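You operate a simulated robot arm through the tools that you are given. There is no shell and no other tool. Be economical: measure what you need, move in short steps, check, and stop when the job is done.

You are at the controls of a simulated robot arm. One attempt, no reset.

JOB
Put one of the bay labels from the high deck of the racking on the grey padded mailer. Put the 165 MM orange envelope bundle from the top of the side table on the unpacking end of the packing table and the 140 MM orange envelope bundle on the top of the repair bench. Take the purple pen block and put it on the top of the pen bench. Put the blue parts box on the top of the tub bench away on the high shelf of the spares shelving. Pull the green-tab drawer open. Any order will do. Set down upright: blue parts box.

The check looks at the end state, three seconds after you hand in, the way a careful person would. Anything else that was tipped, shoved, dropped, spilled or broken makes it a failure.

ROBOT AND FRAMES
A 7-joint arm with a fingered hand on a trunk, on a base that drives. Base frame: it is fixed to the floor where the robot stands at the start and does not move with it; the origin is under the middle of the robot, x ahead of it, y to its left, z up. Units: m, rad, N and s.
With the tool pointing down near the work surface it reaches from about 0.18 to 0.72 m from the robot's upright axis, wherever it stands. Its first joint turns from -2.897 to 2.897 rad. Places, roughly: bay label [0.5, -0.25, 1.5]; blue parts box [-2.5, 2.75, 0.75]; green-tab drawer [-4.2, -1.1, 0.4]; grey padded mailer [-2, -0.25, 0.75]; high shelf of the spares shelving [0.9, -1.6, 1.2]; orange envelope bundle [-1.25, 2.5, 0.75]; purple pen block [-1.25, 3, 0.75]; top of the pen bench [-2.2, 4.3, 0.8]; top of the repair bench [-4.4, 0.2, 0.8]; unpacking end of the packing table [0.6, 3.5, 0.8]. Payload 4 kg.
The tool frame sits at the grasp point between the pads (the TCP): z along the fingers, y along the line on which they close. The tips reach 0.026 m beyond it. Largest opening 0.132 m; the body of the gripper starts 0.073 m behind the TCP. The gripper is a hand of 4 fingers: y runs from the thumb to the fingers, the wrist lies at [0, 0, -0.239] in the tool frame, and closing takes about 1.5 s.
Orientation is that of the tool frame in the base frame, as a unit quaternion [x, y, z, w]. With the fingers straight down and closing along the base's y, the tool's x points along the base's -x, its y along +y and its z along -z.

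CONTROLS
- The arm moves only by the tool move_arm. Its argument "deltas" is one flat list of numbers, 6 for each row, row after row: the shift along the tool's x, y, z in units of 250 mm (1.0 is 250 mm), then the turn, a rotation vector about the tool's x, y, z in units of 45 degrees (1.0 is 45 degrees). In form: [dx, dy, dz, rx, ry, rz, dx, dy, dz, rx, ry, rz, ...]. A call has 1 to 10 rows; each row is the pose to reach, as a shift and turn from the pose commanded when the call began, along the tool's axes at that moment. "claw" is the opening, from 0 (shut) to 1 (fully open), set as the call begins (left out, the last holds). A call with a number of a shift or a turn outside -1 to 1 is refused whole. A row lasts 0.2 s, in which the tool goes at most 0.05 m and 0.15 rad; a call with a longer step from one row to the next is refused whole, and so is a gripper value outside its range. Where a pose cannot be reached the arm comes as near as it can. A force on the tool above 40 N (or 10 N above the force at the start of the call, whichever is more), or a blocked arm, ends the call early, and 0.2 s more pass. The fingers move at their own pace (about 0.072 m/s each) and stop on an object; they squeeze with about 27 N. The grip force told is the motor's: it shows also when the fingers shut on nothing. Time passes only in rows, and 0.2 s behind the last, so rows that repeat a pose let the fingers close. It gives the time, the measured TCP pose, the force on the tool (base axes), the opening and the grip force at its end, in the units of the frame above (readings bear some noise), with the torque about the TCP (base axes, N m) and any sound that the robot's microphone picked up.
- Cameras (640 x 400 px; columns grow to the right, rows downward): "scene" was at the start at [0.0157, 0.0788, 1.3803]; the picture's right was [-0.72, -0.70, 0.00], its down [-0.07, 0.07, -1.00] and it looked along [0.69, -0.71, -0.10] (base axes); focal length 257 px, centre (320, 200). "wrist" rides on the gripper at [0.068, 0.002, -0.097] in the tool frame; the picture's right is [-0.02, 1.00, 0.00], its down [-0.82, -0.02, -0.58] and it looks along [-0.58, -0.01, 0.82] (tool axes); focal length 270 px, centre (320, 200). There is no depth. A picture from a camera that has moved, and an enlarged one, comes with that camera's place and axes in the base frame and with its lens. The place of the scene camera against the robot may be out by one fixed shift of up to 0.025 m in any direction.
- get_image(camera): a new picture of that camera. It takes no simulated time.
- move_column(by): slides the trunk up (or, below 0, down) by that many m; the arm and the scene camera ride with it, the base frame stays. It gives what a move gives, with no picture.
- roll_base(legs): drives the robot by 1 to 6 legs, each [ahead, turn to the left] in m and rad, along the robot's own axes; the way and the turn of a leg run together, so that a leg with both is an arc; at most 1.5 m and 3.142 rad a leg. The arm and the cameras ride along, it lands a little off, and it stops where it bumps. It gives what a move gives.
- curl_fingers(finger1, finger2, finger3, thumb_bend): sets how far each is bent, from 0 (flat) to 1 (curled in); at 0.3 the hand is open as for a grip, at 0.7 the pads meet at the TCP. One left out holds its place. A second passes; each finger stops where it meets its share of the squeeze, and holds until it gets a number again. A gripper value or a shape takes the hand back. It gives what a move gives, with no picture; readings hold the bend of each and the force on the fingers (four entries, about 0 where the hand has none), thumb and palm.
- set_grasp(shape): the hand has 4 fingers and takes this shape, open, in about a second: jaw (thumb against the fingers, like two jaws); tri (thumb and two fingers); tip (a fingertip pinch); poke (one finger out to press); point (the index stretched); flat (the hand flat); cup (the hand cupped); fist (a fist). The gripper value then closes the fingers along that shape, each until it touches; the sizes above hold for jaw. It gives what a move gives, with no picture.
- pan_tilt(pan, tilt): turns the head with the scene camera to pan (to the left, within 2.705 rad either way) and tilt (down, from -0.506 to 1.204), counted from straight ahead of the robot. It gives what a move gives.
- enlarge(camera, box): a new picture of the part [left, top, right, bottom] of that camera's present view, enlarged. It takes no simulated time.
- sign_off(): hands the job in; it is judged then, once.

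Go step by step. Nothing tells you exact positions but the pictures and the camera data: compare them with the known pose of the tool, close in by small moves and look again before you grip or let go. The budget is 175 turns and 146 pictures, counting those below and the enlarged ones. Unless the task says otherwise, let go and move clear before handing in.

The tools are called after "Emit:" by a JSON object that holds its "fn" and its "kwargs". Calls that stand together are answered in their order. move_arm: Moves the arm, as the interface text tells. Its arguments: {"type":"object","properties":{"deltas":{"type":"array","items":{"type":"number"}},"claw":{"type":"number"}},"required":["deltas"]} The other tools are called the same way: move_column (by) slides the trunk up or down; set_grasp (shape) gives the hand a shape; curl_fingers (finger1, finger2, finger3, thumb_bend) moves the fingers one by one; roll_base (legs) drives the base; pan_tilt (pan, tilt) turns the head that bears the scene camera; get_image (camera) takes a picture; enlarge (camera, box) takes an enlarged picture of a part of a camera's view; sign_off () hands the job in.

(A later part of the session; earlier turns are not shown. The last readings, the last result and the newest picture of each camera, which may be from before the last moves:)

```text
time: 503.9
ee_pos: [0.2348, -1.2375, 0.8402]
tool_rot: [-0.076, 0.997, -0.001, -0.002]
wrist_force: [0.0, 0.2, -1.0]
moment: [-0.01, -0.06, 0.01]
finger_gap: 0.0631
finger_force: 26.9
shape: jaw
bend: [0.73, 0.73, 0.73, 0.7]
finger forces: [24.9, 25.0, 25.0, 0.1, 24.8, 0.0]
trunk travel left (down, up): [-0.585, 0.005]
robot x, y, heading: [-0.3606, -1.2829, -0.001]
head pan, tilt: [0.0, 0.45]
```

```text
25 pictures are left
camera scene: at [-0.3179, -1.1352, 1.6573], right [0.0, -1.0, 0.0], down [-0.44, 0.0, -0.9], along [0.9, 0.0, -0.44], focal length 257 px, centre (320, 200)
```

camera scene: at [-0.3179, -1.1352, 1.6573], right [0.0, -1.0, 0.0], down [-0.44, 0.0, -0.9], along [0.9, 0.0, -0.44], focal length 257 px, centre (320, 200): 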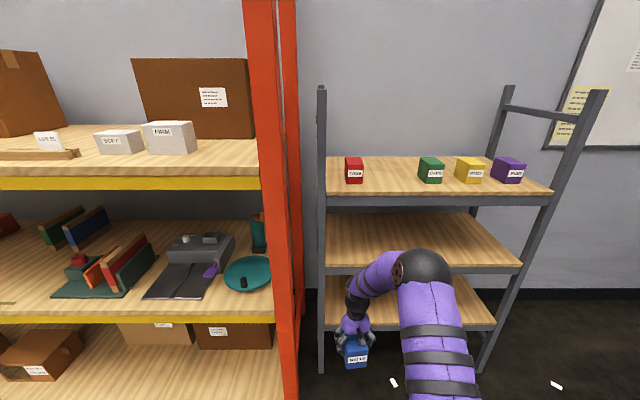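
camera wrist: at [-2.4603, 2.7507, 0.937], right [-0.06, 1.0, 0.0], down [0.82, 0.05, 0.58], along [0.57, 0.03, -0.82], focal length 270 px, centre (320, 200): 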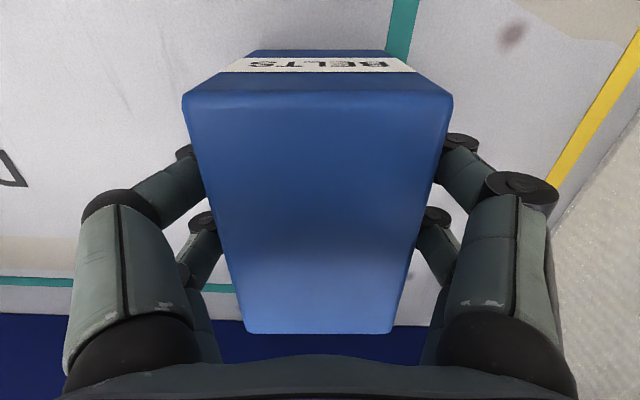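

The lift call was refused (a step too long), so the box travelled at low height, but it is still firmly held and nothing was bumped. The gap between the red and green boxes is at y ≈ -1.46. I lift now and shift sideways.

Emit:
{"fn": "move_arm", "kwargs": {"deltas": [0, 0, -0.17, 0, 0, 0, 0, 0, -0.34, 0, 0, 0, 0, 0, -0.5, 0, 0, 0, 0, 0, -0.67, 0, 0, 0, 0, 0, -0.84, 0, 0, 0, 0, 0, -1, 0, 0, 0]}}

Emit:
{"fn": "move_arm", "kwargs": {"deltas": [0, 0, -0.17, 0, 0, 0, 0, 0, -0.34, 0, 0, 0, 0, 0, -0.5, 0, 0, 0, 0, 0, -0.67, 0, 0, 0, 0, 0, -0.84, 0, 0, 0, 0, 0, -1, 0, 0, 0]}}

Emit:
{"fn": "move_arm", "kwargs": {"deltas": [0.055, -0.14, 0, 0, 0, 0.032, 0.11, -0.28, 0, 0, 0, 0.065, 0.165, -0.42, 0, 0, 0, 0.1, 0.22, -0.56, 0, 0, 0, 0.13, 0.275, -0.7, 0, 0, 0, 0.16, 0.33, -0.84, 0, 0, 0, 0.194]}}

Emit:
{"fn": "roll_base", "kwargs": {"legs": [[0.3, 0]]}}

Emit:
{"fn": "get_image", "kwargs": {"camera": "scene"}}

Emit:
{"fn": "get_image", "kwargs": {"camera": "wrist"}}

```text
time: 505.3
ee_pos: [0.2329, -1.2352, 1.0919]
tool_rot: [-0.075, 0.997, 0.0, -0.001]
wrist_force: [0.8, -1.0, -1.7]
moment: [0.02, 0.0, 0.0]
finger_gap: 0.0631
finger_force: 26.8
shape: jaw
bend: [0.73, 0.73, 0.73, 0.7]
finger forces: [24.8, 25.0, 24.9, 0.0, 24.8, 0.0]
trunk travel left (down, up): [-0.585, 0.005]
robot x, y, heading: [-0.3619, -1.2811, 0.0]
head pan, tilt: [0.0, 0.45]
```

```text
time: 506.7
ee_pos: [0.2387, -1.2378, 1.3415]
tool_rot: [-0.076, 0.997, -0.002, -0.003]
wrist_force: [0.6, -0.5, -2.4]
moment: [-0.02, 0.01, -0.02]
finger_gap: 0.0626
finger_force: 27.0
shape: jaw
bend: [0.73, 0.73, 0.73, 0.7]
finger forces: [24.6, 24.6, 24.6, 0.0, 24.8, 0.0]
trunk travel left (down, up): [-0.585, 0.005]
robot x, y, heading: [-0.3611, -1.2793, -0.002]
head pan, tilt: [0.0, 0.45]
```

```text
time: 508.1
ee_pos: [0.1863, -1.4577, 1.3412]
tool_rot: [0.001, 1.0, -0.001, -0.001]
wrist_force: [-0.1, -0.5, -3.5]
moment: [0.02, 0.05, -0.02]
finger_gap: 0.0628
finger_force: 27.2
shape: jaw
bend: [0.73, 0.73, 0.73, 0.7]
finger forces: [24.7, 24.6, 24.6, 0.1, 24.8, 0.1]
trunk travel left (down, up): [-0.585, 0.005]
robot x, y, heading: [-0.361, -1.2767, 0.002]
head pan, tilt: [0.0, 0.45]
```

```text
time: 510.1
ee_pos: [0.4763, -1.4529, 1.3408]
tool_rot: [-0.002, 1.0, 0.0, -0.002]
wrist_force: [-0.1, -0.3, -1.5]
moment: [0.0, 0.05, 0.0]
finger_gap: 0.0625
finger_force: 27.5
shape: jaw
bend: [0.73, 0.73, 0.73, 0.7]
finger forces: [24.6, 24.8, 24.6, 0.0, 24.7, 0.0]
trunk travel left (down, up): [-0.585, 0.005]
robot x, y, heading: [-0.0737, -1.2773, 0.005]
head pan, tilt: [0.0, 0.45]
```

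```text
24 pictures are left
camera scene: at [-0.0299, -1.1341, 1.6573], right [0.01, -1.0, 0.0], down [-0.44, 0.0, -0.9], along [0.9, 0.01, -0.44], focal length 257 px, centre (320, 200)
```

scene: 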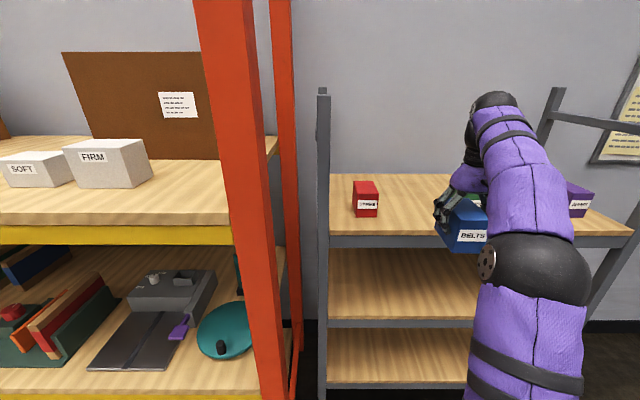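

```text
23 pictures are left
camera wrist: at [0.4086, -1.4504, 1.438], right [0.02, 1.0, 0.0], down [0.82, -0.02, 0.58], along [0.58, -0.01, -0.82], focal length 270 px, centre (320, 200)
```

wrist: 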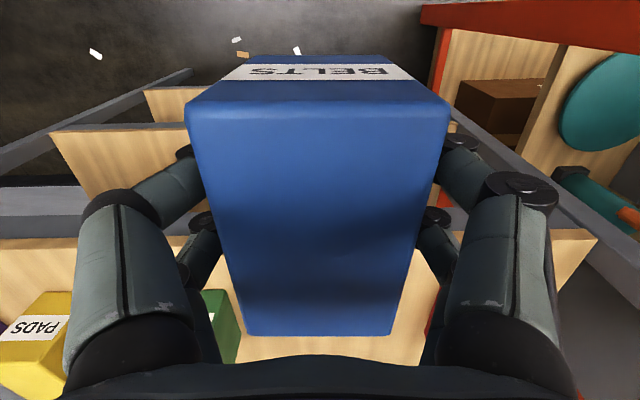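

Shelf height 1.20 confirmed; the hand is centred between red and green. I move in and lower onto the shelf.

Emit:
{"fn": "roll_base", "kwargs": {"legs": [[0.2, 0]]}}

Emit:
{"fn": "move_arm", "kwargs": {"deltas": [-0.125, -0.01, 0, 0, 0, 0, -0.25, -0.02, 0, 0, 0, 0, -0.375, -0.03, 0, 0, 0, 0, -0.5, -0.036, 0, 0, 0, 0, -0.5, -0.036, 0, 0, 0, 0]}}

Emit:
{"fn": "get_image", "kwargs": {"camera": "scene"}}

```text
time: 511.6
ee_pos: [0.6764, -1.4466, 1.34]
tool_rot: [-0.005, 1.0, 0.0, -0.003]
wrist_force: [-0.4, -0.6, -2.6]
moment: [-0.04, 0.02, 0.01]
finger_gap: 0.0628
finger_force: 26.9
shape: jaw
bend: [0.73, 0.73, 0.73, 0.7]
finger forces: [24.6, 24.8, 24.7, 0.0, 24.8, 0.0]
trunk travel left (down, up): [-0.585, 0.005]
robot x, y, heading: [0.125, -1.276, 0.013]
head pan, tilt: [0.0, 0.45]
```

```text
time: 512.8
ee_pos: [0.7336, -1.431, 1.2987]
tool_rot: [-0.005, 1.0, -0.001, -0.001]
wrist_force: [0.2, -0.7, -2.2]
moment: [0.01, -0.02, 0.01]
finger_gap: 0.0625
finger_force: 27.5
shape: jaw
bend: [0.73, 0.73, 0.73, 0.7]
finger forces: [24.6, 25.0, 24.6, 0.0, 24.8, 0.0]
out of reach, approached as far as the arm can: row 1, 2, 3, 4, 5
trunk travel left (down, up): [-0.585, 0.005]
robot x, y, heading: [0.1214, -1.2763, 0.014]
head pan, tilt: [0.0, 0.45]
```

```text
22 pictures are left
camera scene: at [0.165, -1.1317, 1.6575], right [0.01, -1.0, 0.0], down [-0.43, -0.01, -0.9], along [0.9, 0.01, -0.43], focal length 257 px, centre (320, 200)
```

scene: 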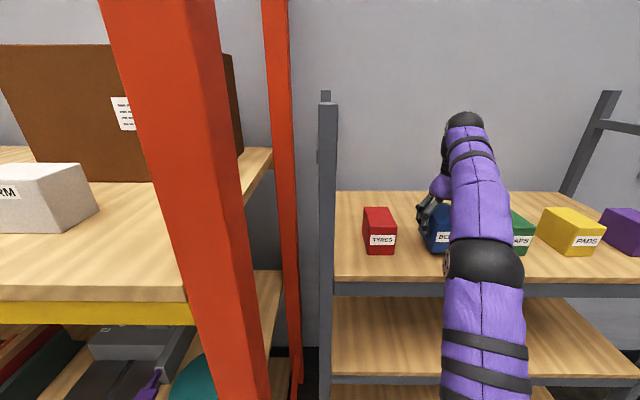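

The arm was at its limit, so I move the base 6 cm nearer and lower the box gently onto the shelf.

Emit:
{"fn": "roll_base", "kwargs": {"legs": [[0.06, 0]]}}

Emit:
{"fn": "move_arm", "kwargs": {"deltas": [0.12, 0, 0.08, 0, 0, 0, 0.24, 0, 0.16, 0, 0, 0, 0.24, 0, 0.22, 0, 0, 0, 0.24, 0, 0.25, 0, 0, 0, 0.24, 0, 0.27, 0, 0, 0, 0.24, 0, 0.29, 0, 0, 0, 0.24, 0, 0.3, 0, 0, 0, 0.24, 0, 0.31, 0, 0, 0, 0.24, 0, 0.32, 0, 0, 0]}}

```text
time: 513.8
ee_pos: [0.7951, -1.4315, 1.297]
tool_rot: [-0.006, 1.0, -0.001, -0.002]
wrist_force: [0.4, 0.1, -2.0]
moment: [0.0, 0.03, -0.02]
finger_gap: 0.0626
finger_force: 27.3
shape: jaw
bend: [0.73, 0.73, 0.73, 0.7]
finger forces: [24.6, 24.9, 24.6, 0.0, 24.8, 0.0]
trunk travel left (down, up): [-0.585, 0.005]
robot x, y, heading: [0.1839, -1.2722, 0.014]
head pan, tilt: [0.0, 0.45]
```

```text
time: 514.4
ee_pos: [0.7452, -1.4315, 1.2792]
tool_rot: [-0.006, 1.0, -0.005, 0.014]
wrist_force: [-6.6, 2.0, 16.4]
moment: [0.04, 0.4, -0.02]
finger_gap: 0.0629
finger_force: 26.9
shape: jaw
bend: [0.74, 0.73, 0.73, 0.7]
finger forces: [29.0, 28.2, 27.4, 0.0, 27.8, 0.0]
trunk travel left (down, up): [-0.585, 0.005]
robot x, y, heading: [0.1839, -1.2756, 0.013]
head pan, tilt: [0.0, 0.45]
stopped in row 2: the force on the tool passed its limit (the readings are from after the stop); the commanded pose is now the measured one
```

It touched the shelf a little back. I rise 1 cm, shift slightly deeper and away from the red box, level, and set it down.

Emit:
{"fn": "move_arm", "kwargs": {"deltas": [0, 0, -0.05, -0.013, 0.036, 0, -0.06, -0.04, -0.06, -0.013, 0.036, 0, -0.12, -0.09, -0.06, -0.013, 0.036, 0, -0.12, -0.09, -0.04, -0.013, 0.036, 0, -0.12, -0.09, -0.02, -0.013, 0.036, 0, -0.12, -0.09, -0.01, -0.013, 0.036, 0, -0.12, -0.09, -0.004, -0.013, 0.036, 0, -0.12, -0.09, 0, -0.013, 0.036, 0]}}

Emit:
{"fn": "get_image", "kwargs": {"camera": "wrist"}}

```text
time: 516.2
ee_pos: [0.7752, -1.4555, 1.2784]
tool_rot: [-0.006, 1.0, 0.0, 0.001]
wrist_force: [4.8, -1.6, 17.7]
moment: [-0.32, -0.12, 0.05]
finger_gap: 0.063
finger_force: 26.6
shape: jaw
bend: [0.74, 0.73, 0.73, 0.7]
finger forces: [26.7, 27.9, 27.4, 0.0, 28.4, 0.0]
trunk travel left (down, up): [-0.585, 0.005]
robot x, y, heading: [0.187, -1.2761, 0.014]
head pan, tilt: [0.0, 0.45]
```

```text
21 pictures are left
camera wrist: at [0.707, -1.4522, 1.3751], right [0.01, 1.0, 0.0], down [0.82, -0.01, 0.58], along [0.58, -0.01, -0.82], focal length 270 px, centre (320, 200)
```

wrist: 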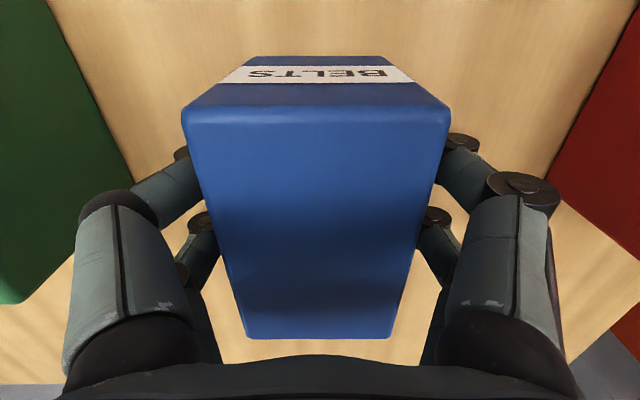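

Seated between its neighbours. I open moderately, rise and back off.

Emit:
{"fn": "move_arm", "kwargs": {"deltas": [0, 0, 0, 0, 0, 0, 0, 0, 0, 0, 0, 0, 0, 0, 0, 0, 0, 0, 0, 0, -0.08, 0, 0, 0, 0.02, 0, -0.2, 0, 0, 0, 0.06, 0, -0.36, 0, 0, 0, 0.12, 0, -0.5, 0, 0, 0, 0.2, 0, -0.6, 0, 0, 0], "claw": 0.7}}

Emit:
{"fn": "get_image", "kwargs": {"camera": "wrist"}}

```text
time: 518.0
ee_pos: [0.7365, -1.4537, 1.3578]
tool_rot: [-0.007, 1.0, 0.001, -0.001]
wrist_force: [-0.4, 0.9, -0.1]
moment: [0.01, -0.01, -0.01]
finger_gap: 0.0921
finger_force: 0.0
shape: jaw
bend: [0.68, 0.68, 0.68, 0.58]
finger forces: [0.0, 0.1, 0.1, 0.0, 0.0, 0.1]
out of reach, approached as far as the arm can: row 6, 7, 8
trunk travel left (down, up): [-0.585, 0.005]
robot x, y, heading: [0.1864, -1.2727, 0.013]
head pan, tilt: [0.0, 0.45]
```

```text
20 pictures are left
camera wrist: at [0.6688, -1.4522, 1.4549], right [0.01, 1.0, 0.0], down [0.82, -0.01, 0.58], along [0.58, -0.01, -0.82], focal length 270 px, centre (320, 200)
```

wrist: 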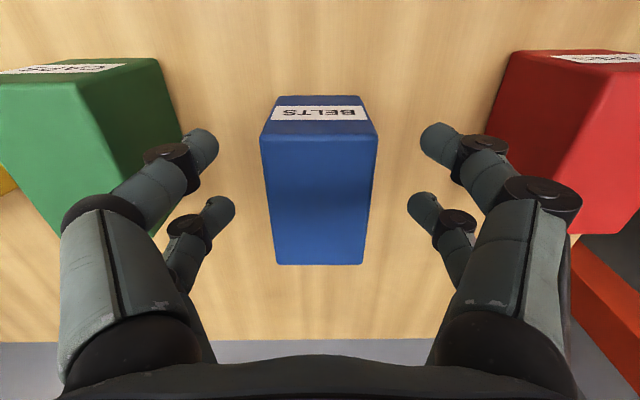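

The blue box stands on the high shelf. Next is JOB 4 on the side table: I back out and drive north.

Emit:
{"fn": "roll_base", "kwargs": {"legs": [[-0.7, 0], [0, 1.558]]}}

Emit:
{"fn": "roll_base", "kwargs": {"legs": [[1.25, 0], [1.25, 0]]}}

```text
time: 525.5
ee_pos: [-0.2986, -0.7416, 1.3579]
tool_rot: [-0.696, 0.718, 0.0, -0.001]
wrist_force: [0.0, 0.7, 1.0]
moment: [-0.02, -0.02, -0.01]
finger_gap: 0.0925
finger_force: 0.0
shape: jaw
bend: [0.68, 0.68, 0.68, 0.58]
finger forces: [0.1, 0.0, 0.0, 0.0, 0.0, 0.1]
trunk travel left (down, up): [-0.585, 0.005]
robot x, y, heading: [-0.5034, -1.2868, 1.544]
head pan, tilt: [0.0, 0.45]
```

```text
time: 537.8
ee_pos: [-0.2231, 1.7726, 1.3562]
tool_rot: [-0.701, 0.713, 0.0, -0.001]
wrist_force: [-0.7, 0.1, 0.6]
moment: [0.01, -0.01, 0.01]
finger_gap: 0.0924
finger_force: 0.0
shape: jaw
bend: [0.68, 0.68, 0.68, 0.58]
finger forces: [0.0, 0.0, 0.0, 0.0, 0.0, 0.0]
trunk travel left (down, up): [-0.585, 0.005]
robot x, y, heading: [-0.4217, 1.2245, 1.555]
head pan, tilt: [0.0, 0.45]
```

I go on to the side table and face JOB 4.

Emit:
{"fn": "roll_base", "kwargs": {"legs": [[1.12, 0], [0, 1.587], [0.33, 0]]}}

Emit:
{"fn": "move_arm", "kwargs": {"deltas": [0, 0, 0.1, 0, 0, 0.17, 0, 0, 0.2, 0, 0, 0.34, 0, 0, 0.3, 0, 0, 0.51, 0, 0, 0.4, 0, 0, 0.68, 0, 0, 0.5, 0, 0, 0.85, 0, 0, 0.6, 0, 0, 1], "claw": 1}}

Emit:
{"fn": "move_arm", "kwargs": {"deltas": [0, 0, 0.08, 0, 0, 0.17, 0, 0, 0.16, 0, 0, 0.34, 0, 0, 0.24, 0, 0, 0.51, 0, 0, 0.32, 0, 0, 0.68, 0, 0, 0.4, 0, 0, 0.85, 0, 0, 0.45, 0, 0, 1]}}

```text
time: 549.0
ee_pos: [-1.3033, 2.5035, 1.3581]
tool_rot: [1.0, 0.005, 0.001, 0.001]
wrist_force: [-0.6, -0.5, 0.7]
moment: [0.02, -0.03, -0.03]
finger_gap: 0.0922
finger_force: 0.1
shape: jaw
bend: [0.68, 0.68, 0.68, 0.58]
finger forces: [0.1, 0.1, 0.0, 0.0, 0.1, 0.1]
trunk travel left (down, up): [-0.585, 0.005]
robot x, y, heading: [-0.7539, 2.3217, -3.132]
head pan, tilt: [0.0, 0.45]
```

```text
time: 550.4
ee_pos: [-1.3052, 2.503, 1.2073]
tool_rot: [0.925, -0.38, 0.001, 0.0]
wrist_force: [-0.7, 0.2, -0.2]
moment: [-0.03, -0.01, -0.04]
finger_gap: 0.1317
finger_force: 0.0
shape: jaw
bend: [0.3, 0.3, 0.3, 0.3]
finger forces: [0.0, 0.1, 0.0, 0.0, 0.1, 0.1]
trunk travel left (down, up): [-0.585, 0.005]
robot x, y, heading: [-0.7534, 2.3219, -3.132]
head pan, tilt: [0.0, 0.45]
```

```text
time: 551.8
ee_pos: [-1.3017, 2.5011, 1.0935]
tool_rot: [0.709, -0.705, 0.001, 0.0]
wrist_force: [-0.1, -0.2, -0.8]
moment: [0.02, 0.03, -0.03]
finger_gap: 0.1319
finger_force: 0.0
shape: jaw
bend: [0.3, 0.3, 0.3, 0.3]
finger forces: [0.0, 0.0, 0.0, 0.0, 0.1, 0.0]
trunk travel left (down, up): [-0.585, 0.005]
robot x, y, heading: [-0.7551, 2.3219, -3.138]
head pan, tilt: [0.0, 0.45]
```

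Now I move over JOB 4 and look.

Emit:
{"fn": "move_arm", "kwargs": {"deltas": [0.153, 0.094, 0, 0, 0, 0.025, 0.306, 0.187, 0, 0, 0, 0.05, 0.459, 0.281, 0, 0, 0, 0.075, 0.612, 0.374, 0, 0, 0, 0.1, 0.765, 0.468, 0, 0, 0, 0.125, 0.765, 0.468, 0, 0, 0, 0.125]}}

Emit:
{"fn": "get_image", "kwargs": {"camera": "wrist"}}

```text
time: 553.2
ee_pos: [-1.4177, 2.3089, 1.0962]
tool_rot: [-0.674, 0.739, -0.001, 0.0]
wrist_force: [0.1, -0.4, -0.2]
moment: [-0.03, 0.03, 0.02]
finger_gap: 0.1321
finger_force: 0.1
shape: jaw
bend: [0.3, 0.3, 0.3, 0.3]
finger forces: [0.0, 0.0, 0.0, 0.1, 0.0, 0.0]
trunk travel left (down, up): [-0.585, 0.005]
robot x, y, heading: [-0.7506, 2.3202, -3.133]
head pan, tilt: [0.0, 0.45]
```

```text
19 pictures are left
camera wrist: at [-1.425, 2.2429, 1.1942], right [-0.99, 0.12, 0.0], down [0.09, 0.81, 0.58], along [0.07, 0.57, -0.82], focal length 270 px, centre (320, 200)
```

wrist: 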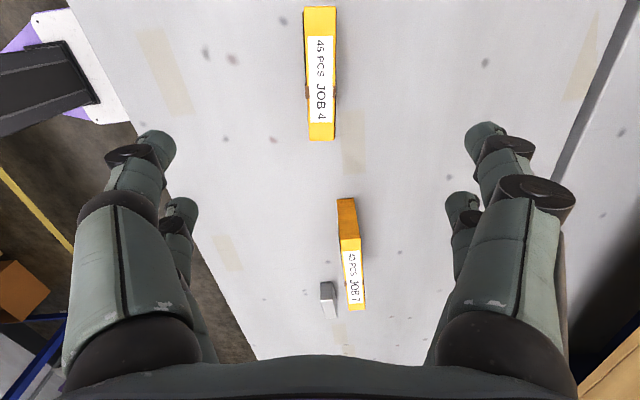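

Exactly centred. I descend, grip and lift.

Emit:
{"fn": "move_arm", "kwargs": {"deltas": [0, 0.004, 0.15, 0, 0, 0, 0, 0.004, 0.3, 0, 0, 0, 0, 0.004, 0.45, 0, 0, 0, 0, 0.004, 0.6, 0, 0, 0, 0, 0.004, 0.75, 0, 0, 0, 0, 0.004, 0.9, 0, 0, 0]}}

Emit:
{"fn": "move_arm", "kwargs": {"deltas": [0, 0, 0.1, 0, 0, 0, 0, 0, 0.155, 0, 0, 0, 0, 0, 0.155, 0, 0, 0]}}

Emit:
{"fn": "move_arm", "kwargs": {"deltas": [0, 0, 0, 0, 0, 0, 0, 0, 0, 0, 0, 0, 0, 0, 0, 0, 0, 0, 0, 0, 0, 0, 0, 0, 0, 0, 0, 0, 0, 0, 0, 0, 0, 0, 0, 0, 0, 0, 0, 0, 0, 0], "claw": 0}}

Emit:
{"fn": "move_arm", "kwargs": {"deltas": [0, 0, -0.1, 0, 0, 0, 0, 0, -0.25, 0, 0, 0, 0, 0, -0.42, 0, 0, 0, 0, 0, -0.6, 0, 0, 0, 0, 0, -0.78, 0, 0, 0, 0, 0, -0.95, 0, 0, 0]}}

Emit:
{"fn": "get_image", "kwargs": {"camera": "wrist"}}

```text
time: 554.6
ee_pos: [-1.4178, 2.3101, 0.8719]
tool_rot: [-0.675, 0.738, 0.0, 0.001]
wrist_force: [-0.1, 0.2, -0.3]
moment: [0.0, 0.04, 0.0]
finger_gap: 0.1319
finger_force: 0.0
shape: jaw
bend: [0.3, 0.3, 0.3, 0.3]
finger forces: [0.0, 0.1, 0.0, 0.0, 0.0, 0.0]
trunk travel left (down, up): [-0.585, 0.005]
robot x, y, heading: [-0.7493, 2.3267, -3.131]
head pan, tilt: [0.0, 0.45]
```

```text
time: 555.4
ee_pos: [-1.4174, 2.3121, 0.8334]
tool_rot: [-0.675, 0.738, 0.0, 0.001]
wrist_force: [0.2, 0.0, -0.5]
moment: [0.01, -0.01, 0.0]
finger_gap: 0.1317
finger_force: 0.0
shape: jaw
bend: [0.3, 0.3, 0.3, 0.3]
finger forces: [0.0, 0.0, 0.0, 0.0, 0.1, 0.0]
trunk travel left (down, up): [-0.585, 0.005]
robot x, y, heading: [-0.7564, 2.3222, -3.128]
head pan, tilt: [0.0, 0.45]
```

```text
time: 557.0
ee_pos: [-1.4181, 2.3098, 0.8319]
tool_rot: [-0.675, 0.738, -0.001, 0.0]
wrist_force: [-0.2, 0.5, 0.2]
moment: [-0.01, -0.01, -0.02]
finger_gap: 0.0261
finger_force: 27.0
shape: jaw
bend: [0.73, 0.73, 0.73, 0.7]
finger forces: [24.2, 24.4, 24.1, 0.1, 24.5, 0.0]
trunk travel left (down, up): [-0.585, 0.005]
robot x, y, heading: [-0.75, 2.3211, -3.131]
head pan, tilt: [0.0, 0.45]
```

```text
time: 558.4
ee_pos: [-1.4176, 2.3106, 1.0673]
tool_rot: [-0.675, 0.738, 0.0, -0.001]
wrist_force: [0.5, -0.6, -1.7]
moment: [0.02, -0.01, 0.01]
finger_gap: 0.0259
finger_force: 26.8
shape: jaw
bend: [0.73, 0.73, 0.73, 0.7]
finger forces: [24.5, 24.3, 24.2, 0.0, 24.5, 0.1]
trunk travel left (down, up): [-0.585, 0.005]
robot x, y, heading: [-0.7528, 2.3227, -3.14]
head pan, tilt: [0.0, 0.45]
```

```text
18 pictures are left
camera wrist: at [-1.4257, 2.2446, 1.1655], right [-0.99, 0.11, 0.0], down [0.09, 0.81, 0.58], along [0.07, 0.57, -0.82], focal length 270 px, centre (320, 200)
```

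wrist: 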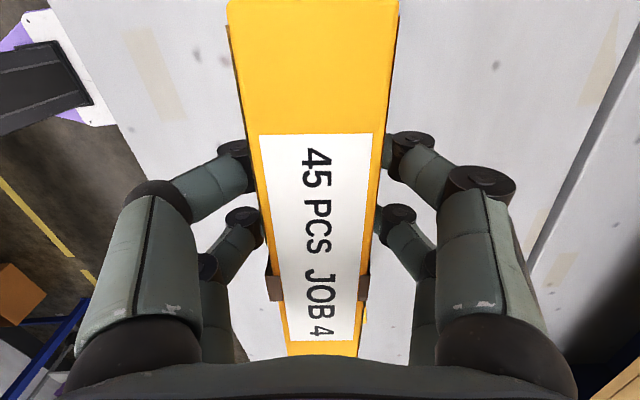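

JOB 4 is held. I draw it in and drive toward the repair bench in the west.

Emit:
{"fn": "move_arm", "kwargs": {"deltas": [0, -0.15, 0, 0, 0, 0, 0, -0.3, 0, 0, 0, 0, 0, -0.45, 0, 0, 0, 0, 0, -0.6, 0, 0, 0, 0, 0, -0.65, 0, 0, 0, 0]}}

Emit:
{"fn": "roll_base", "kwargs": {"legs": [[-0.25, 0], [0, 1.571], [0.85, 0], [0.85, 0], [0, -1.571]]}}

Emit:
{"fn": "roll_base", "kwargs": {"legs": [[1.2, 0]]}}

```text
time: 559.6
ee_pos: [-1.2551, 2.2957, 1.0689]
tool_rot: [-0.675, 0.738, -0.001, 0.0]
wrist_force: [0.1, 0.4, -1.6]
moment: [0.01, 0.0, -0.02]
finger_gap: 0.0258
finger_force: 26.7
shape: jaw
bend: [0.73, 0.73, 0.73, 0.7]
finger forces: [24.5, 24.3, 24.3, 0.0, 24.5, 0.0]
trunk travel left (down, up): [-0.585, 0.005]
robot x, y, heading: [-0.7528, 2.3216, -3.137]
head pan, tilt: [0.0, 0.45]
```

```text
time: 577.3
ee_pos: [-0.9681, 0.6243, 1.0687]
tool_rot: [-0.669, 0.743, -0.001, 0.0]
wrist_force: [-0.2, 0.5, -1.3]
moment: [-0.03, -0.01, 0.02]
finger_gap: 0.0252
finger_force: 26.4
shape: jaw
bend: [0.73, 0.73, 0.73, 0.7]
finger forces: [24.0, 24.0, 24.0, 0.1, 24.1, 0.1]
trunk travel left (down, up): [-0.585, 0.005]
robot x, y, heading: [-0.4624, 0.6462, 3.135]
head pan, tilt: [0.0, 0.45]
```

```text
time: 583.5
ee_pos: [-2.2001, 0.6388, 1.0688]
tool_rot: [-0.668, 0.745, -0.001, 0.001]
wrist_force: [-0.3, -0.3, -1.4]
moment: [-0.05, -0.02, -0.04]
finger_gap: 0.0251
finger_force: 27.0
shape: jaw
bend: [0.73, 0.73, 0.73, 0.7]
finger forces: [24.0, 24.1, 24.0, 0.0, 24.0, 0.0]
trunk travel left (down, up): [-0.585, 0.005]
robot x, y, heading: [-1.6964, 0.6548, 3.128]
head pan, tilt: [0.0, 0.45]
```

Emit:
{"fn": "roll_base", "kwargs": {"legs": [[0, 0.15], [1.4, 0], [0, -0.137]]}}

Emit:
{"fn": "pan_tilt", "kwargs": {"pan": 0.3, "tilt": 0.5}}

Emit:
{"fn": "get_image", "kwargs": {"camera": "scene"}}

```text
time: 591.6
ee_pos: [-3.5579, 0.4408, 1.0694]
tool_rot: [-0.674, 0.739, -0.001, 0.0]
wrist_force: [-0.6, 0.0, -1.9]
moment: [-0.07, 0.0, 0.03]
finger_gap: 0.0254
finger_force: 27.3
shape: jaw
bend: [0.73, 0.73, 0.73, 0.7]
finger forces: [24.0, 24.0, 24.0, 0.0, 24.0, 0.0]
trunk travel left (down, up): [-0.585, 0.005]
robot x, y, heading: [-3.0552, 0.4674, -3.143]
head pan, tilt: [0.0, 0.45]
```

```text
time: 592.4
ee_pos: [-3.557, 0.4406, 1.0685]
tool_rot: [-0.673, 0.739, 0.0, 0.002]
wrist_force: [-1.2, 0.7, -1.7]
moment: [-0.03, 0.01, -0.04]
finger_gap: 0.0254
finger_force: 26.8
shape: jaw
bend: [0.73, 0.73, 0.73, 0.7]
finger forces: [24.1, 24.0, 24.0, 0.0, 24.0, 0.1]
trunk travel left (down, up): [-0.585, 0.005]
robot x, y, heading: [-3.0556, 0.4679, -3.138]
head pan, tilt: [0.3, 0.499]
```

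```text
17 pictures are left
camera scene: at [-3.0684, 0.2771, 1.6529], right [-0.3, 0.95, 0.0], down [0.46, 0.14, -0.88], along [-0.84, -0.26, -0.48], focal length 257 px, centre (320, 200)
```

scene: 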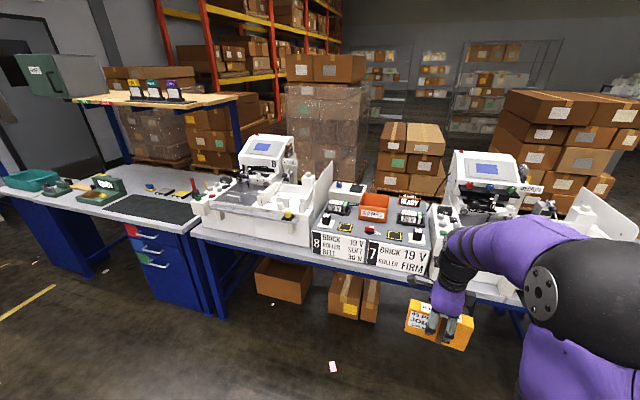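

The point (-4.4, 0.2) falls between the two white machines. I zoom in to find free bench top.

Emit:
{"fn": "enlarge", "kwargs": {"camera": "scene", "box": [180, 150, 460, 325]}}

```text
2.29 times, centred on (320, 238) of scene
camera zoom: at [-3.0684, 0.2771, 1.6529], right [-0.3, 0.95, 0.0], down [0.46, 0.14, -0.88], along [-0.84, -0.26, -0.48], focal length 587 px, centre (320, 114)
```

zoom: 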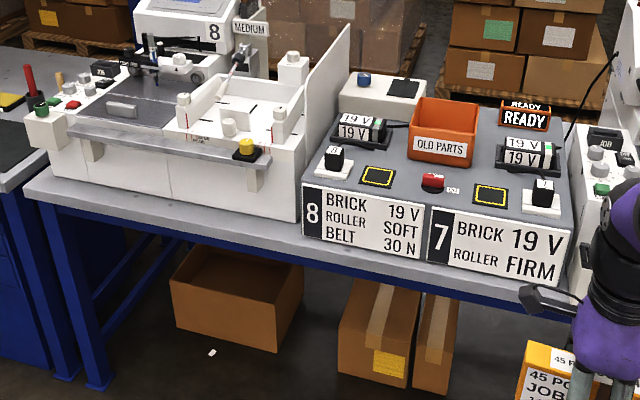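

Space is tight in front of machine 8. I turn the base so the arm clears the view and look at the rest of this bench.

Emit:
{"fn": "roll_base", "kwargs": {"legs": [[0, -1.1]]}}

Emit:
{"fn": "pan_tilt", "kwargs": {"pan": 1.05, "tilt": 0.45}}

Emit:
{"fn": "get_image", "kwargs": {"camera": "scene"}}

```text
time: 595.5
ee_pos: [-3.3135, 0.8996, 1.0694]
tool_rot: [-0.199, 0.98, -0.001, 0.0]
wrist_force: [0.0, -0.4, -1.6]
moment: [0.02, 0.01, -0.02]
finger_gap: 0.0251
finger_force: 26.8
shape: jaw
bend: [0.73, 0.73, 0.73, 0.7]
finger forces: [23.9, 23.9, 23.9, 0.0, 24.0, 0.0]
trunk travel left (down, up): [-0.585, 0.005]
robot x, y, heading: [-3.0553, 0.4688, 2.063]
head pan, tilt: [0.3, 0.499]
```

```text
time: 596.6
ee_pos: [-3.3129, 0.8992, 1.0681]
tool_rot: [-0.199, 0.98, -0.001, 0.0]
wrist_force: [-0.8, 0.3, -1.0]
moment: [-0.03, 0.02, 0.02]
finger_gap: 0.0253
finger_force: 27.3
shape: jaw
bend: [0.73, 0.73, 0.73, 0.7]
finger forces: [23.9, 23.8, 23.9, 0.0, 23.9, 0.1]
trunk travel left (down, up): [-0.585, 0.005]
robot x, y, heading: [-3.052, 0.4654, 2.064]
head pan, tilt: [1.051, 0.45]
```

```text
15 pictures are left
camera scene: at [-3.24, 0.3347, 1.6574], right [0.03, 1.0, 0.0], down [0.44, -0.01, -0.9], along [-0.9, 0.03, -0.44], focal length 257 px, centre (320, 200)
```

scene: 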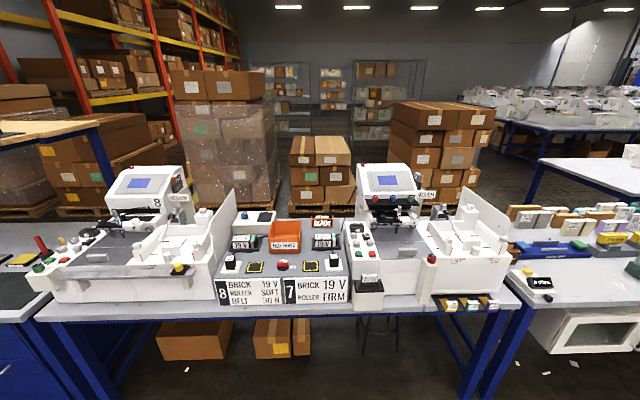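

There is a free strip along the front edge; in front of the low sloped "BRICK" unit (around (-3.99, 0.2)) it is clear from above. I raise a bit and drive up to it.

Emit:
{"fn": "move_arm", "kwargs": {"deltas": [0, 0, -0.15, 0, 0, 0, 0, 0, -0.3, 0, 0, 0, 0, 0, -0.4, 0, 0, 0]}}

Emit:
{"fn": "roll_base", "kwargs": {"legs": [[0, 1.577], [0.47, 0], [0, -0.5]]}}

Emit:
{"fn": "get_image", "kwargs": {"camera": "wrist"}}

```text
time: 597.4
ee_pos: [-3.3162, 0.9003, 1.171]
tool_rot: [-0.198, 0.98, -0.001, 0.0]
wrist_force: [0.0, 0.1, -2.0]
moment: [0.01, -0.02, -0.02]
finger_gap: 0.0248
finger_force: 27.2
shape: jaw
bend: [0.73, 0.73, 0.73, 0.7]
finger forces: [23.9, 23.9, 24.0, 0.0, 23.9, 0.0]
trunk travel left (down, up): [-0.585, 0.005]
robot x, y, heading: [-3.0559, 0.4666, 2.061]
head pan, tilt: [1.051, 0.45]
```

```text
time: 605.6
ee_pos: [-3.954, 0.1737, 1.1697]
tool_rot: [-0.691, 0.723, 0.0, 0.0]
wrist_force: [-0.5, -0.2, -1.1]
moment: [0.01, 0.02, -0.01]
finger_gap: 0.0247
finger_force: 26.8
shape: jaw
bend: [0.73, 0.73, 0.73, 0.7]
finger forces: [23.7, 23.7, 23.7, 0.0, 23.7, 0.0]
trunk travel left (down, up): [-0.585, 0.005]
robot x, y, heading: [-3.4457, 0.2244, -3.099]
head pan, tilt: [1.051, 0.45]
```

```text
14 pictures are left
camera wrist: at [-3.958, 0.1066, 1.2675], right [-1.0, 0.07, 0.0], down [0.06, 0.81, 0.58], along [0.04, 0.58, -0.82], focal length 270 px, centre (320, 200)
```

wrist: 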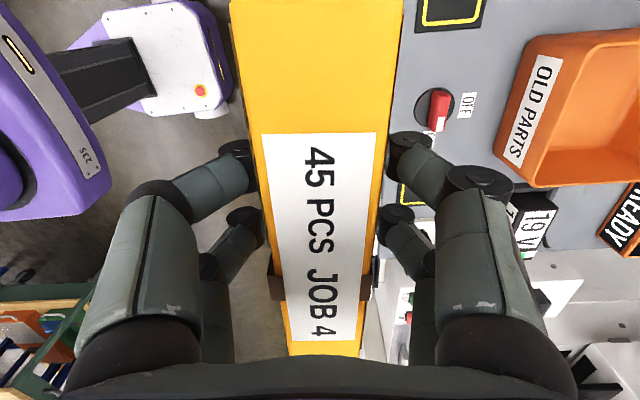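

The bundle hides the bench edge. I back up 16 cm so the wrist camera can see it and measure its x.

Emit:
{"fn": "roll_base", "kwargs": {"legs": [[-0.17, 0]]}}

Emit:
{"fn": "get_image", "kwargs": {"camera": "wrist"}}

```text
time: 607.0
ee_pos: [-3.7794, 0.1794, 1.1713]
tool_rot: [-0.694, 0.72, -0.001, 0.001]
wrist_force: [-0.7, -0.7, -1.9]
moment: [0.01, -0.01, 0.01]
finger_gap: 0.0246
finger_force: 26.6
shape: jaw
bend: [0.73, 0.73, 0.73, 0.7]
finger forces: [23.8, 23.8, 23.8, 0.1, 23.8, 0.0]
trunk travel left (down, up): [-0.585, 0.005]
robot x, y, heading: [-3.2738, 0.2313, -3.092]
head pan, tilt: [1.051, 0.45]
```

```text
13 pictures are left
camera wrist: at [-3.7832, 0.1115, 1.2678], right [-1.0, 0.06, 0.0], down [0.05, 0.82, 0.58], along [0.04, 0.58, -0.82], focal length 270 px, centre (320, 200)
```

wrist: 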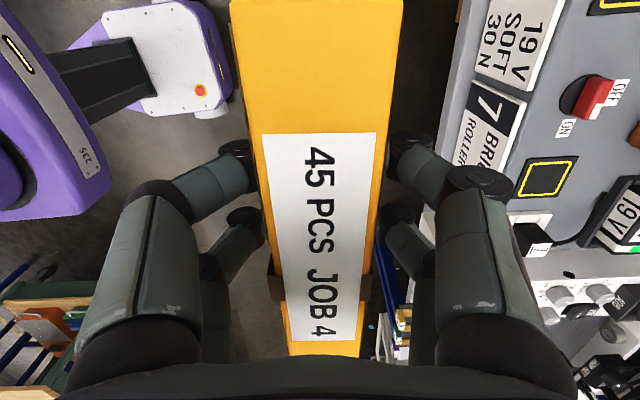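

The bench edge is at x = -3.991 and the sloped unit begins near -4.025, so the bundle (26 mm thick) fits upright at x ≈ -4.009. I drive back up.

Emit:
{"fn": "roll_base", "kwargs": {"legs": [[0.19, 0]]}}

```text
time: 608.6
ee_pos: [-3.9666, 0.1684, 1.1719]
tool_rot: [-0.693, 0.721, -0.001, 0.0]
wrist_force: [-0.5, -0.3, -1.8]
moment: [-0.01, -0.03, -0.02]
finger_gap: 0.0246
finger_force: 26.6
shape: jaw
bend: [0.73, 0.73, 0.73, 0.7]
finger forces: [23.8, 23.8, 23.8, 0.0, 23.8, 0.0]
trunk travel left (down, up): [-0.585, 0.005]
robot x, y, heading: [-3.4598, 0.2221, -3.09]
head pan, tilt: [1.051, 0.45]
```

Emit:
{"fn": "move_arm", "kwargs": {"deltas": [0.003, 0.06, 0.1, 0, 0, -0.02, 0.005, 0.12, 0.2, 0, 0, -0.04, 0.007, 0.17, 0.3, 0, 0, -0.05, 0.007, 0.17, 0.45, 0, 0, -0.05, 0.007, 0.17, 0.6, 0, 0, -0.05, 0.007, 0.17, 0.75, 0, 0, -0.05, 0.007, 0.17, 0.9, 0, 0, -0.05, 0.007, 0.17, 0.9, 0, 0, -0.05]}}

Emit:
{"fn": "pan_tilt", "kwargs": {"pan": 0.35, "tilt": 0.8}}

Emit:
{"fn": "enlarge", "kwargs": {"camera": "scene", "box": [240, 60, 480, 210]}}

```text
time: 610.1
ee_pos: [-4.0123, 0.1704, 0.9713]
tool_rot: [-0.707, 0.707, 0.001, -0.003]
wrist_force: [10.0, 1.6, 22.3]
moment: [-0.02, -0.09, -0.01]
finger_gap: 0.0283
finger_force: 28.0
shape: jaw
bend: [0.75, 0.75, 0.73, 0.7]
finger forces: [25.4, 25.2, 28.1, 0.0, 29.6, 0.0]
trunk travel left (down, up): [-0.585, 0.005]
robot x, y, heading: [-3.465, 0.2239, -3.091]
head pan, tilt: [1.051, 0.45]
stopped in row 7: the force on the tool passed its limit (the readings are from after the stop); the commanded pose is now the measured one
```

```text
time: 611.2
ee_pos: [-4.011, 0.1708, 0.9726]
tool_rot: [-0.707, 0.708, 0.002, -0.003]
wrist_force: [8.8, 1.3, 32.4]
moment: [0.01, 0.17, -0.04]
finger_gap: 0.0285
finger_force: 26.6
shape: jaw
bend: [0.75, 0.75, 0.73, 0.7]
finger forces: [27.8, 27.6, 29.0, 0.0, 30.8, 0.0]
trunk travel left (down, up): [-0.585, 0.005]
robot x, y, heading: [-3.4636, 0.2219, -3.093]
head pan, tilt: [0.351, 0.799]
```

```text
2.67 times, centred on (360, 135) of scene
camera zoom: at [-3.4535, 0.0329, 1.6272], right [-0.39, 0.92, 0.0], down [0.66, 0.28, -0.7], along [-0.64, -0.27, -0.72], focal length 685 px, centre (213, 373)
```

zoom: 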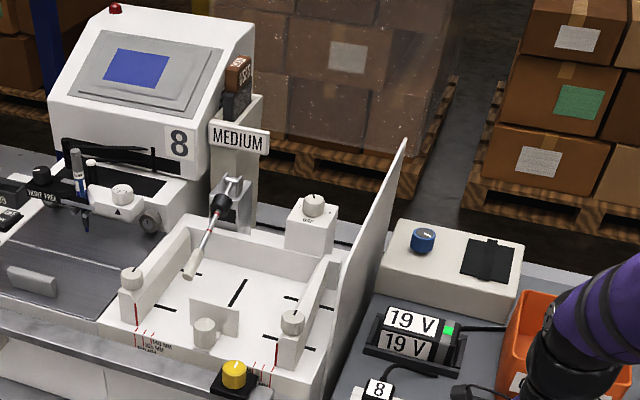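

The unit's face is vertical up to z ≈ 0.92, so the fingers do not fit there. I raise, back off, and look closer at the strip in front of machine 7.

Emit:
{"fn": "move_arm", "kwargs": {"deltas": [0, 0, -0.1, 0, 0, 0, 0, 0, -0.25, 0, 0, 0, 0, 0, -0.42, 0, 0, 0, 0, 0, -0.6, 0, 0, 0, 0, 0, -0.75, 0, 0, 0]}}

Emit:
{"fn": "roll_base", "kwargs": {"legs": [[-0.3, 0], [0, 1.0]]}}

Emit:
{"fn": "pan_tilt", "kwargs": {"pan": -1.3, "tilt": 0.65}}

Emit:
{"fn": "get_image", "kwargs": {"camera": "scene"}}

```text
time: 612.4
ee_pos: [-4.0077, 0.1722, 1.1568]
tool_rot: [-0.707, 0.707, 0.002, -0.002]
wrist_force: [-0.2, -0.3, -0.9]
moment: [0.01, 0.0, 0.01]
finger_gap: 0.0271
finger_force: 27.3
shape: jaw
bend: [0.75, 0.75, 0.73, 0.7]
finger forces: [25.4, 25.2, 25.1, 0.0, 25.7, 0.0]
trunk travel left (down, up): [-0.585, 0.005]
robot x, y, heading: [-3.4638, 0.2211, -3.091]
head pan, tilt: [0.351, 0.799]
```

```text
time: 616.9
ee_pos: [-3.4372, -0.2402, 1.156]
tool_rot: [0.955, -0.298, 0.0, 0.003]
wrist_force: [0.2, 0.1, -0.3]
moment: [-0.03, 0.04, -0.01]
finger_gap: 0.027
finger_force: 26.8
shape: jaw
bend: [0.75, 0.75, 0.73, 0.7]
finger forces: [25.1, 25.0, 24.9, 0.0, 25.3, 0.1]
trunk travel left (down, up): [-0.585, 0.005]
robot x, y, heading: [-3.1701, 0.2385, -2.122]
head pan, tilt: [0.351, 0.799]
```

```text
time: 618.6
ee_pos: [-3.4381, -0.2406, 1.1568]
tool_rot: [0.954, -0.298, 0.0, 0.003]
wrist_force: [-0.1, -0.1, -1.8]
moment: [-0.03, -0.03, -0.01]
finger_gap: 0.0272
finger_force: 26.7
shape: jaw
bend: [0.75, 0.75, 0.73, 0.7]
finger forces: [25.1, 25.0, 25.0, 0.0, 25.4, 0.1]
trunk travel left (down, up): [-0.585, 0.005]
robot x, y, heading: [-3.168, 0.235, -2.119]
head pan, tilt: [-1.3, 0.649]
```

```text
11 pictures are left
camera scene: at [-3.0787, 0.224, 1.6396], right [0.28, 0.96, 0.0], down [0.58, -0.17, -0.8], along [-0.77, 0.22, -0.6], focal length 257 px, centre (320, 200)
```

scene: 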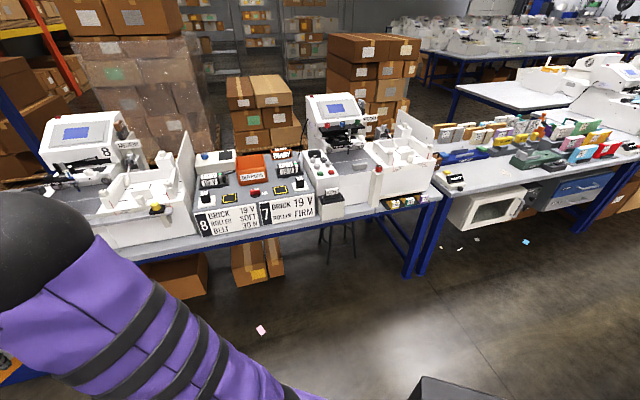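

Emit:
{"fn": "enlarge", "kwargs": {"camera": "scene", "box": [290, 130, 450, 230]}}

```text
4.00 times, centred on (370, 180) of scene
camera zoom: at [-3.0787, 0.224, 1.6396], right [0.28, 0.96, 0.0], down [0.58, -0.17, -0.8], along [-0.77, 0.22, -0.6], focal length 1027 px, centre (120, 280)
```

zoom: 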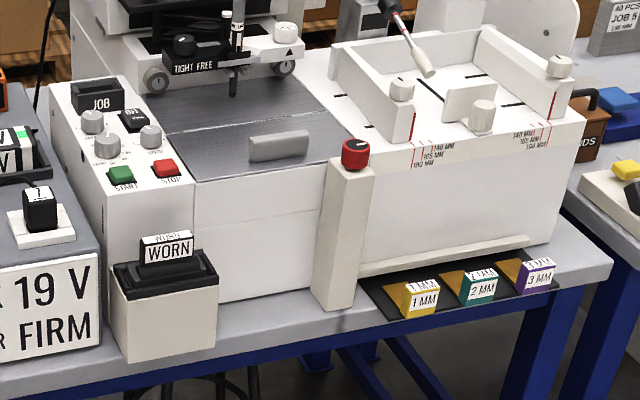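

The gap between the WORN box and the red-knob post in front of machine 7 is free: face at x ≈ -4.07, edge -3.99, y 0.61–0.76. I drive there to stand the bundle at (-4.004, 0.694).

Emit:
{"fn": "roll_base", "kwargs": {"legs": [[0, -2.164], [0.53, 0], [0, 1.142]]}}

```text
time: 629.6
ee_pos: [-3.956, 0.6823, 1.1554]
tool_rot: [-0.697, 0.717, 0.001, -0.002]
wrist_force: [-0.3, 0.7, -1.5]
moment: [0.02, 0.0, -0.02]
finger_gap: 0.026
finger_force: 26.9
shape: jaw
bend: [0.75, 0.75, 0.73, 0.7]
finger forces: [24.6, 24.4, 24.4, 0.1, 24.6, 0.0]
trunk travel left (down, up): [-0.585, 0.005]
robot x, y, heading: [-3.4061, 0.7179, -3.114]
head pan, tilt: [-1.3, 0.649]
```

Emit:
{"fn": "move_arm", "kwargs": {"deltas": [-0.02, 0.1, 0.1, 0, 0, -0.018, -0.042, 0.192, 0.2, 0, 0, -0.036, -0.042, 0.192, 0.37, 0, 0, -0.036, -0.042, 0.192, 0.54, 0, 0, -0.036, -0.042, 0.192, 0.7, 0, 0, -0.036, -0.042, 0.192, 0.82, 0, 0, -0.036, -0.042, 0.192, 0.82, 0, 0, -0.036]}}

Emit:
{"fn": "get_image", "kwargs": {"camera": "wrist"}}

```text
time: 631.2
ee_pos: [-4.0047, 0.6928, 0.9501]
tool_rot: [0.707, -0.707, 0.0, 0.002]
wrist_force: [0.5, -0.4, -1.3]
moment: [0.01, 0.02, 0.0]
finger_gap: 0.0264
finger_force: 27.0
shape: jaw
bend: [0.75, 0.75, 0.73, 0.7]
finger forces: [24.6, 24.4, 24.4, 0.0, 24.6, 0.0]
trunk travel left (down, up): [-0.585, 0.005]
robot x, y, heading: [-3.4081, 0.7175, -3.119]
head pan, tilt: [-1.3, 0.649]
```

```text
9 pictures are left
camera wrist: at [-4.0058, 0.6247, 1.047], right [-1.0, 0.03, 0.0], down [0.02, 0.82, 0.58], along [0.01, 0.58, -0.82], focal length 270 px, centre (320, 200)
```

wrist: 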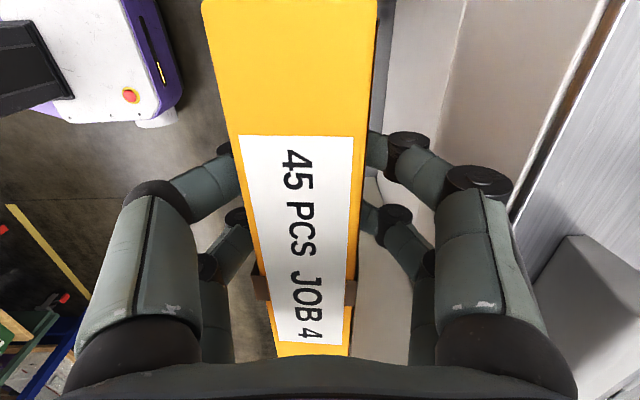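

Slight corrections: 13 mm toward the machine, 2° yaw. I lower until it touches the bench.

Emit:
{"fn": "move_arm", "kwargs": {"deltas": [0, 0.03, 0.06, 0, 0, 0.02, 0, 0.053, 0.14, 0, 0, 0.038, 0, 0.053, 0.24, 0, 0, 0.038, 0, 0.053, 0.34, 0, 0, 0.038, 0, 0.053, 0.42, 0, 0, 0.038, 0, 0.053, 0.45, 0, 0, 0.038, 0, 0.053, 0.465, 0, 0, 0.038, 0, 0.053, 0.475, 0, 0, 0.038, 0, 0.053, 0.485, 0, 0, 0.038]}}

Emit:
{"fn": "get_image", "kwargs": {"camera": "wrist"}}

```text
time: 632.4
ee_pos: [-4.0116, 0.6942, 0.8499]
tool_rot: [-0.696, 0.718, -0.006, 0.005]
wrist_force: [11.9, -0.1, -6.7]
moment: [0.07, 0.12, 0.16]
finger_gap: 0.0236
finger_force: 26.6
shape: jaw
bend: [0.72, 0.74, 0.73, 0.7]
finger forces: [40.8, 26.2, 27.5, 0.0, 27.2, 0.0]
trunk travel left (down, up): [-0.585, 0.005]
robot x, y, heading: [-3.4117, 0.7159, -3.116]
head pan, tilt: [-1.3, 0.649]
stopped in row 5: the force on the tool passed its limit (the readings are from after the stop); the commanded pose is now the measured one
```

```text
8 pictures are left
camera wrist: at [-4.0169, 0.6272, 0.9451], right [-1.0, 0.05, -0.01], down [0.04, 0.82, 0.58], along [0.04, 0.58, -0.82], focal length 270 px, centre (320, 200)
```

wrist: 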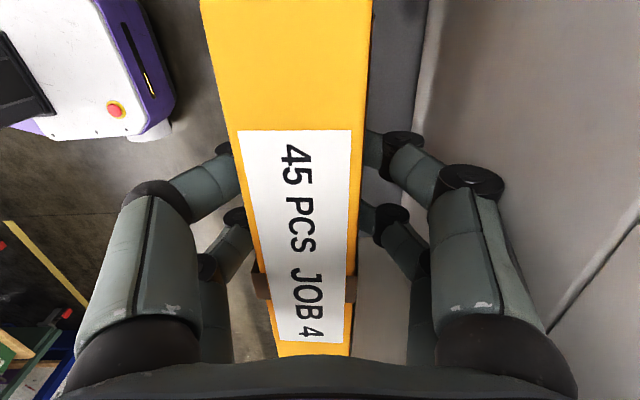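

The finger knuckles touch the machine face. I lean the hand 8° outward so they clear it while the bundle's foot stays well on the bench, and lower again.

Emit:
{"fn": "move_arm", "kwargs": {"deltas": [0, 0, -0.08, 0, 0, 0, 0, 0.013, -0.08, -0.09, 0, 0, 0, 0.026, -0.08, -0.178, 0, 0, 0, 0.026, 0, -0.178, 0, 0, 0, 0.026, 0.03, -0.178, 0, 0, 0, 0.026, 0.05, -0.178, 0, 0, 0, 0.026, 0.06, -0.178, 0, 0, 0, 0.026, 0.066, -0.178, 0, 0, 0, 0.026, 0.072, -0.178, 0, 0]}}

```text
time: 633.3
ee_pos: [-4.0161, 0.6947, 0.8652]
tool_rot: [-0.695, 0.717, 0.041, -0.04]
wrist_force: [13.9, -0.4, -4.4]
moment: [0.06, 0.35, 0.25]
finger_gap: 0.0237
finger_force: 27.1
shape: jaw
bend: [0.72, 0.74, 0.73, 0.7]
finger forces: [41.7, 25.3, 27.1, 0.0, 26.9, 0.1]
trunk travel left (down, up): [-0.585, 0.005]
robot x, y, heading: [-3.4077, 0.7197, -3.122]
head pan, tilt: [-1.3, 0.649]
stopped in row 4: the force on the tool passed its limit (the readings are from after the stop); the commanded pose is now the measured one
```

The contact is finger 1 against the machine face. I shift 7 mm outward (the foot stays about 7 mm inside the edge) and lower again.

Emit:
{"fn": "move_arm", "kwargs": {"deltas": [0, 0.005, -0.04, 0, 0, 0, 0, -0.023, -0.043, 0, 0, 0, 0, -0.033, 0.037, 0, 0, 0, 0, -0.037, 0.077, 0, 0, 0, 0, -0.04, 0.103, 0, 0, 0, 0, -0.0415, 0.115, 0, 0, 0, 0, -0.0425, 0.123, 0, 0, 0, 0, -0.0435, 0.131, 0, 0, 0]}}

```text
time: 635.1
ee_pos: [-4.0133, 0.6961, 0.8324]
tool_rot: [-0.695, 0.717, 0.045, -0.044]
wrist_force: [-3.3, 0.3, 3.0]
moment: [-0.06, -0.01, 0.05]
finger_gap: 0.0249
finger_force: 26.7
shape: jaw
bend: [0.73, 0.73, 0.73, 0.7]
finger forces: [25.6, 26.7, 24.5, 0.0, 25.1, 0.0]
trunk travel left (down, up): [-0.585, 0.005]
robot x, y, heading: [-3.4099, 0.7184, -3.117]
head pan, tilt: [-1.3, 0.649]
```

Contact with the bench (about 5 N), all fingers free of the machine. I open slightly so the bundle rocks upright, and look before leaving.

Emit:
{"fn": "move_arm", "kwargs": {"deltas": [0, 0, 0, 0, 0, 0, 0, 0, 0, 0, 0, 0, 0, 0, 0, 0, 0, 0, 0, 0, 0, 0, 0, 0], "claw": 0.3}}

Emit:
{"fn": "get_image", "kwargs": {"camera": "wrist"}}

```text
time: 635.3
ee_pos: [-4.0025, 0.6933, 0.8325]
tool_rot: [-0.694, 0.718, 0.037, -0.035]
wrist_force: [42.6, -0.7, 25.2]
moment: [-0.23, 4.98, -0.57]
finger_gap: 0.0393
finger_force: 0.1
shape: jaw
bend: [0.78, 0.38, 0.78, 0.75]
finger forces: [14.1, 37.6, 2.9, 0.0, 8.8, 0.0]
trunk travel left (down, up): [-0.585, 0.005]
robot x, y, heading: [-3.4074, 0.7182, -3.114]
head pan, tilt: [-1.3, 0.649]
stopped in row 1: the force on the tool passed its limit (the readings are from after the stop); the commanded pose is now the measured one
```

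```text
7 pictures are left
camera wrist: at [-3.9961, 0.6262, 0.9289], right [-0.99, 0.06, 0.1], down [0.11, 0.81, 0.57], along [-0.05, 0.58, -0.81], focal length 270 px, centre (320, 200)
```

wrist: 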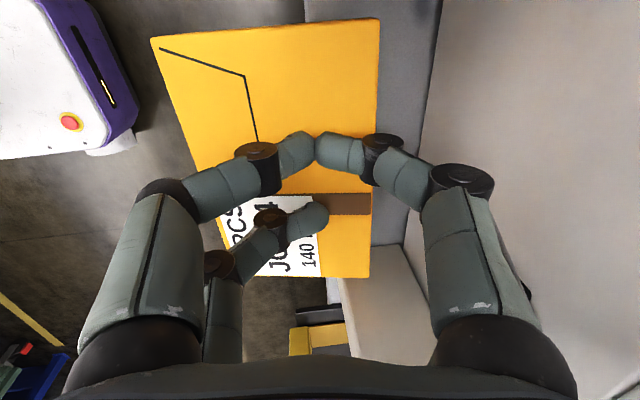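

The bundle tipped onto its side and lies over the edge, pinned by the fingers. I look from the head before moving anything.

Emit:
{"fn": "pan_tilt", "kwargs": {"pan": -0.2, "tilt": 0.85}}

Emit:
{"fn": "enlarge", "kwargs": {"camera": "scene", "box": [220, 100, 420, 225]}}

```text
time: 636.6
ee_pos: [-4.0104, 0.6941, 0.8338]
tool_rot: [-0.695, 0.716, 0.041, -0.041]
wrist_force: [2.5, 0.5, -0.6]
moment: [0.0, 0.04, -0.02]
finger_gap: 0.0393
finger_force: 0.1
shape: jaw
bend: [0.74, 0.73, 0.73, 0.7]
finger forces: [1.5, 0.0, 0.0, 0.1, 0.0, 0.0]
trunk travel left (down, up): [-0.585, 0.005]
robot x, y, heading: [-3.4082, 0.7191, -3.114]
head pan, tilt: [-0.201, 0.85]
```

```text
3.20 times, centred on (320, 162) of scene
camera zoom: at [-3.4101, 0.5708, 1.6229], right [0.17, 0.98, 0.0], down [0.74, -0.13, -0.66], along [-0.65, 0.12, -0.75], focal length 822 px, centre (320, 320)
```

zoom: 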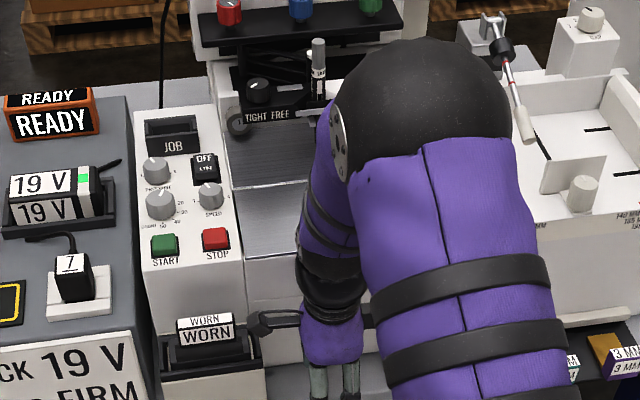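

Emit:
{"fn": "get_image", "kwargs": {"camera": "wrist"}}

```text
5 pictures are left
camera wrist: at [-4.0025, 0.6268, 0.93], right [-0.99, 0.06, 0.11], down [0.11, 0.81, 0.57], along [-0.06, 0.58, -0.81], focal length 270 px, centre (320, 200)
```

wrist: 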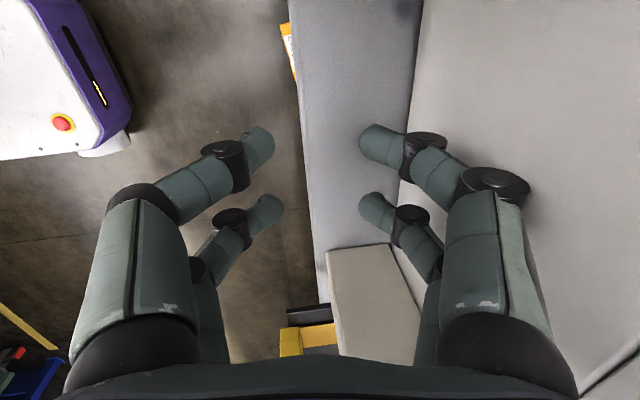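

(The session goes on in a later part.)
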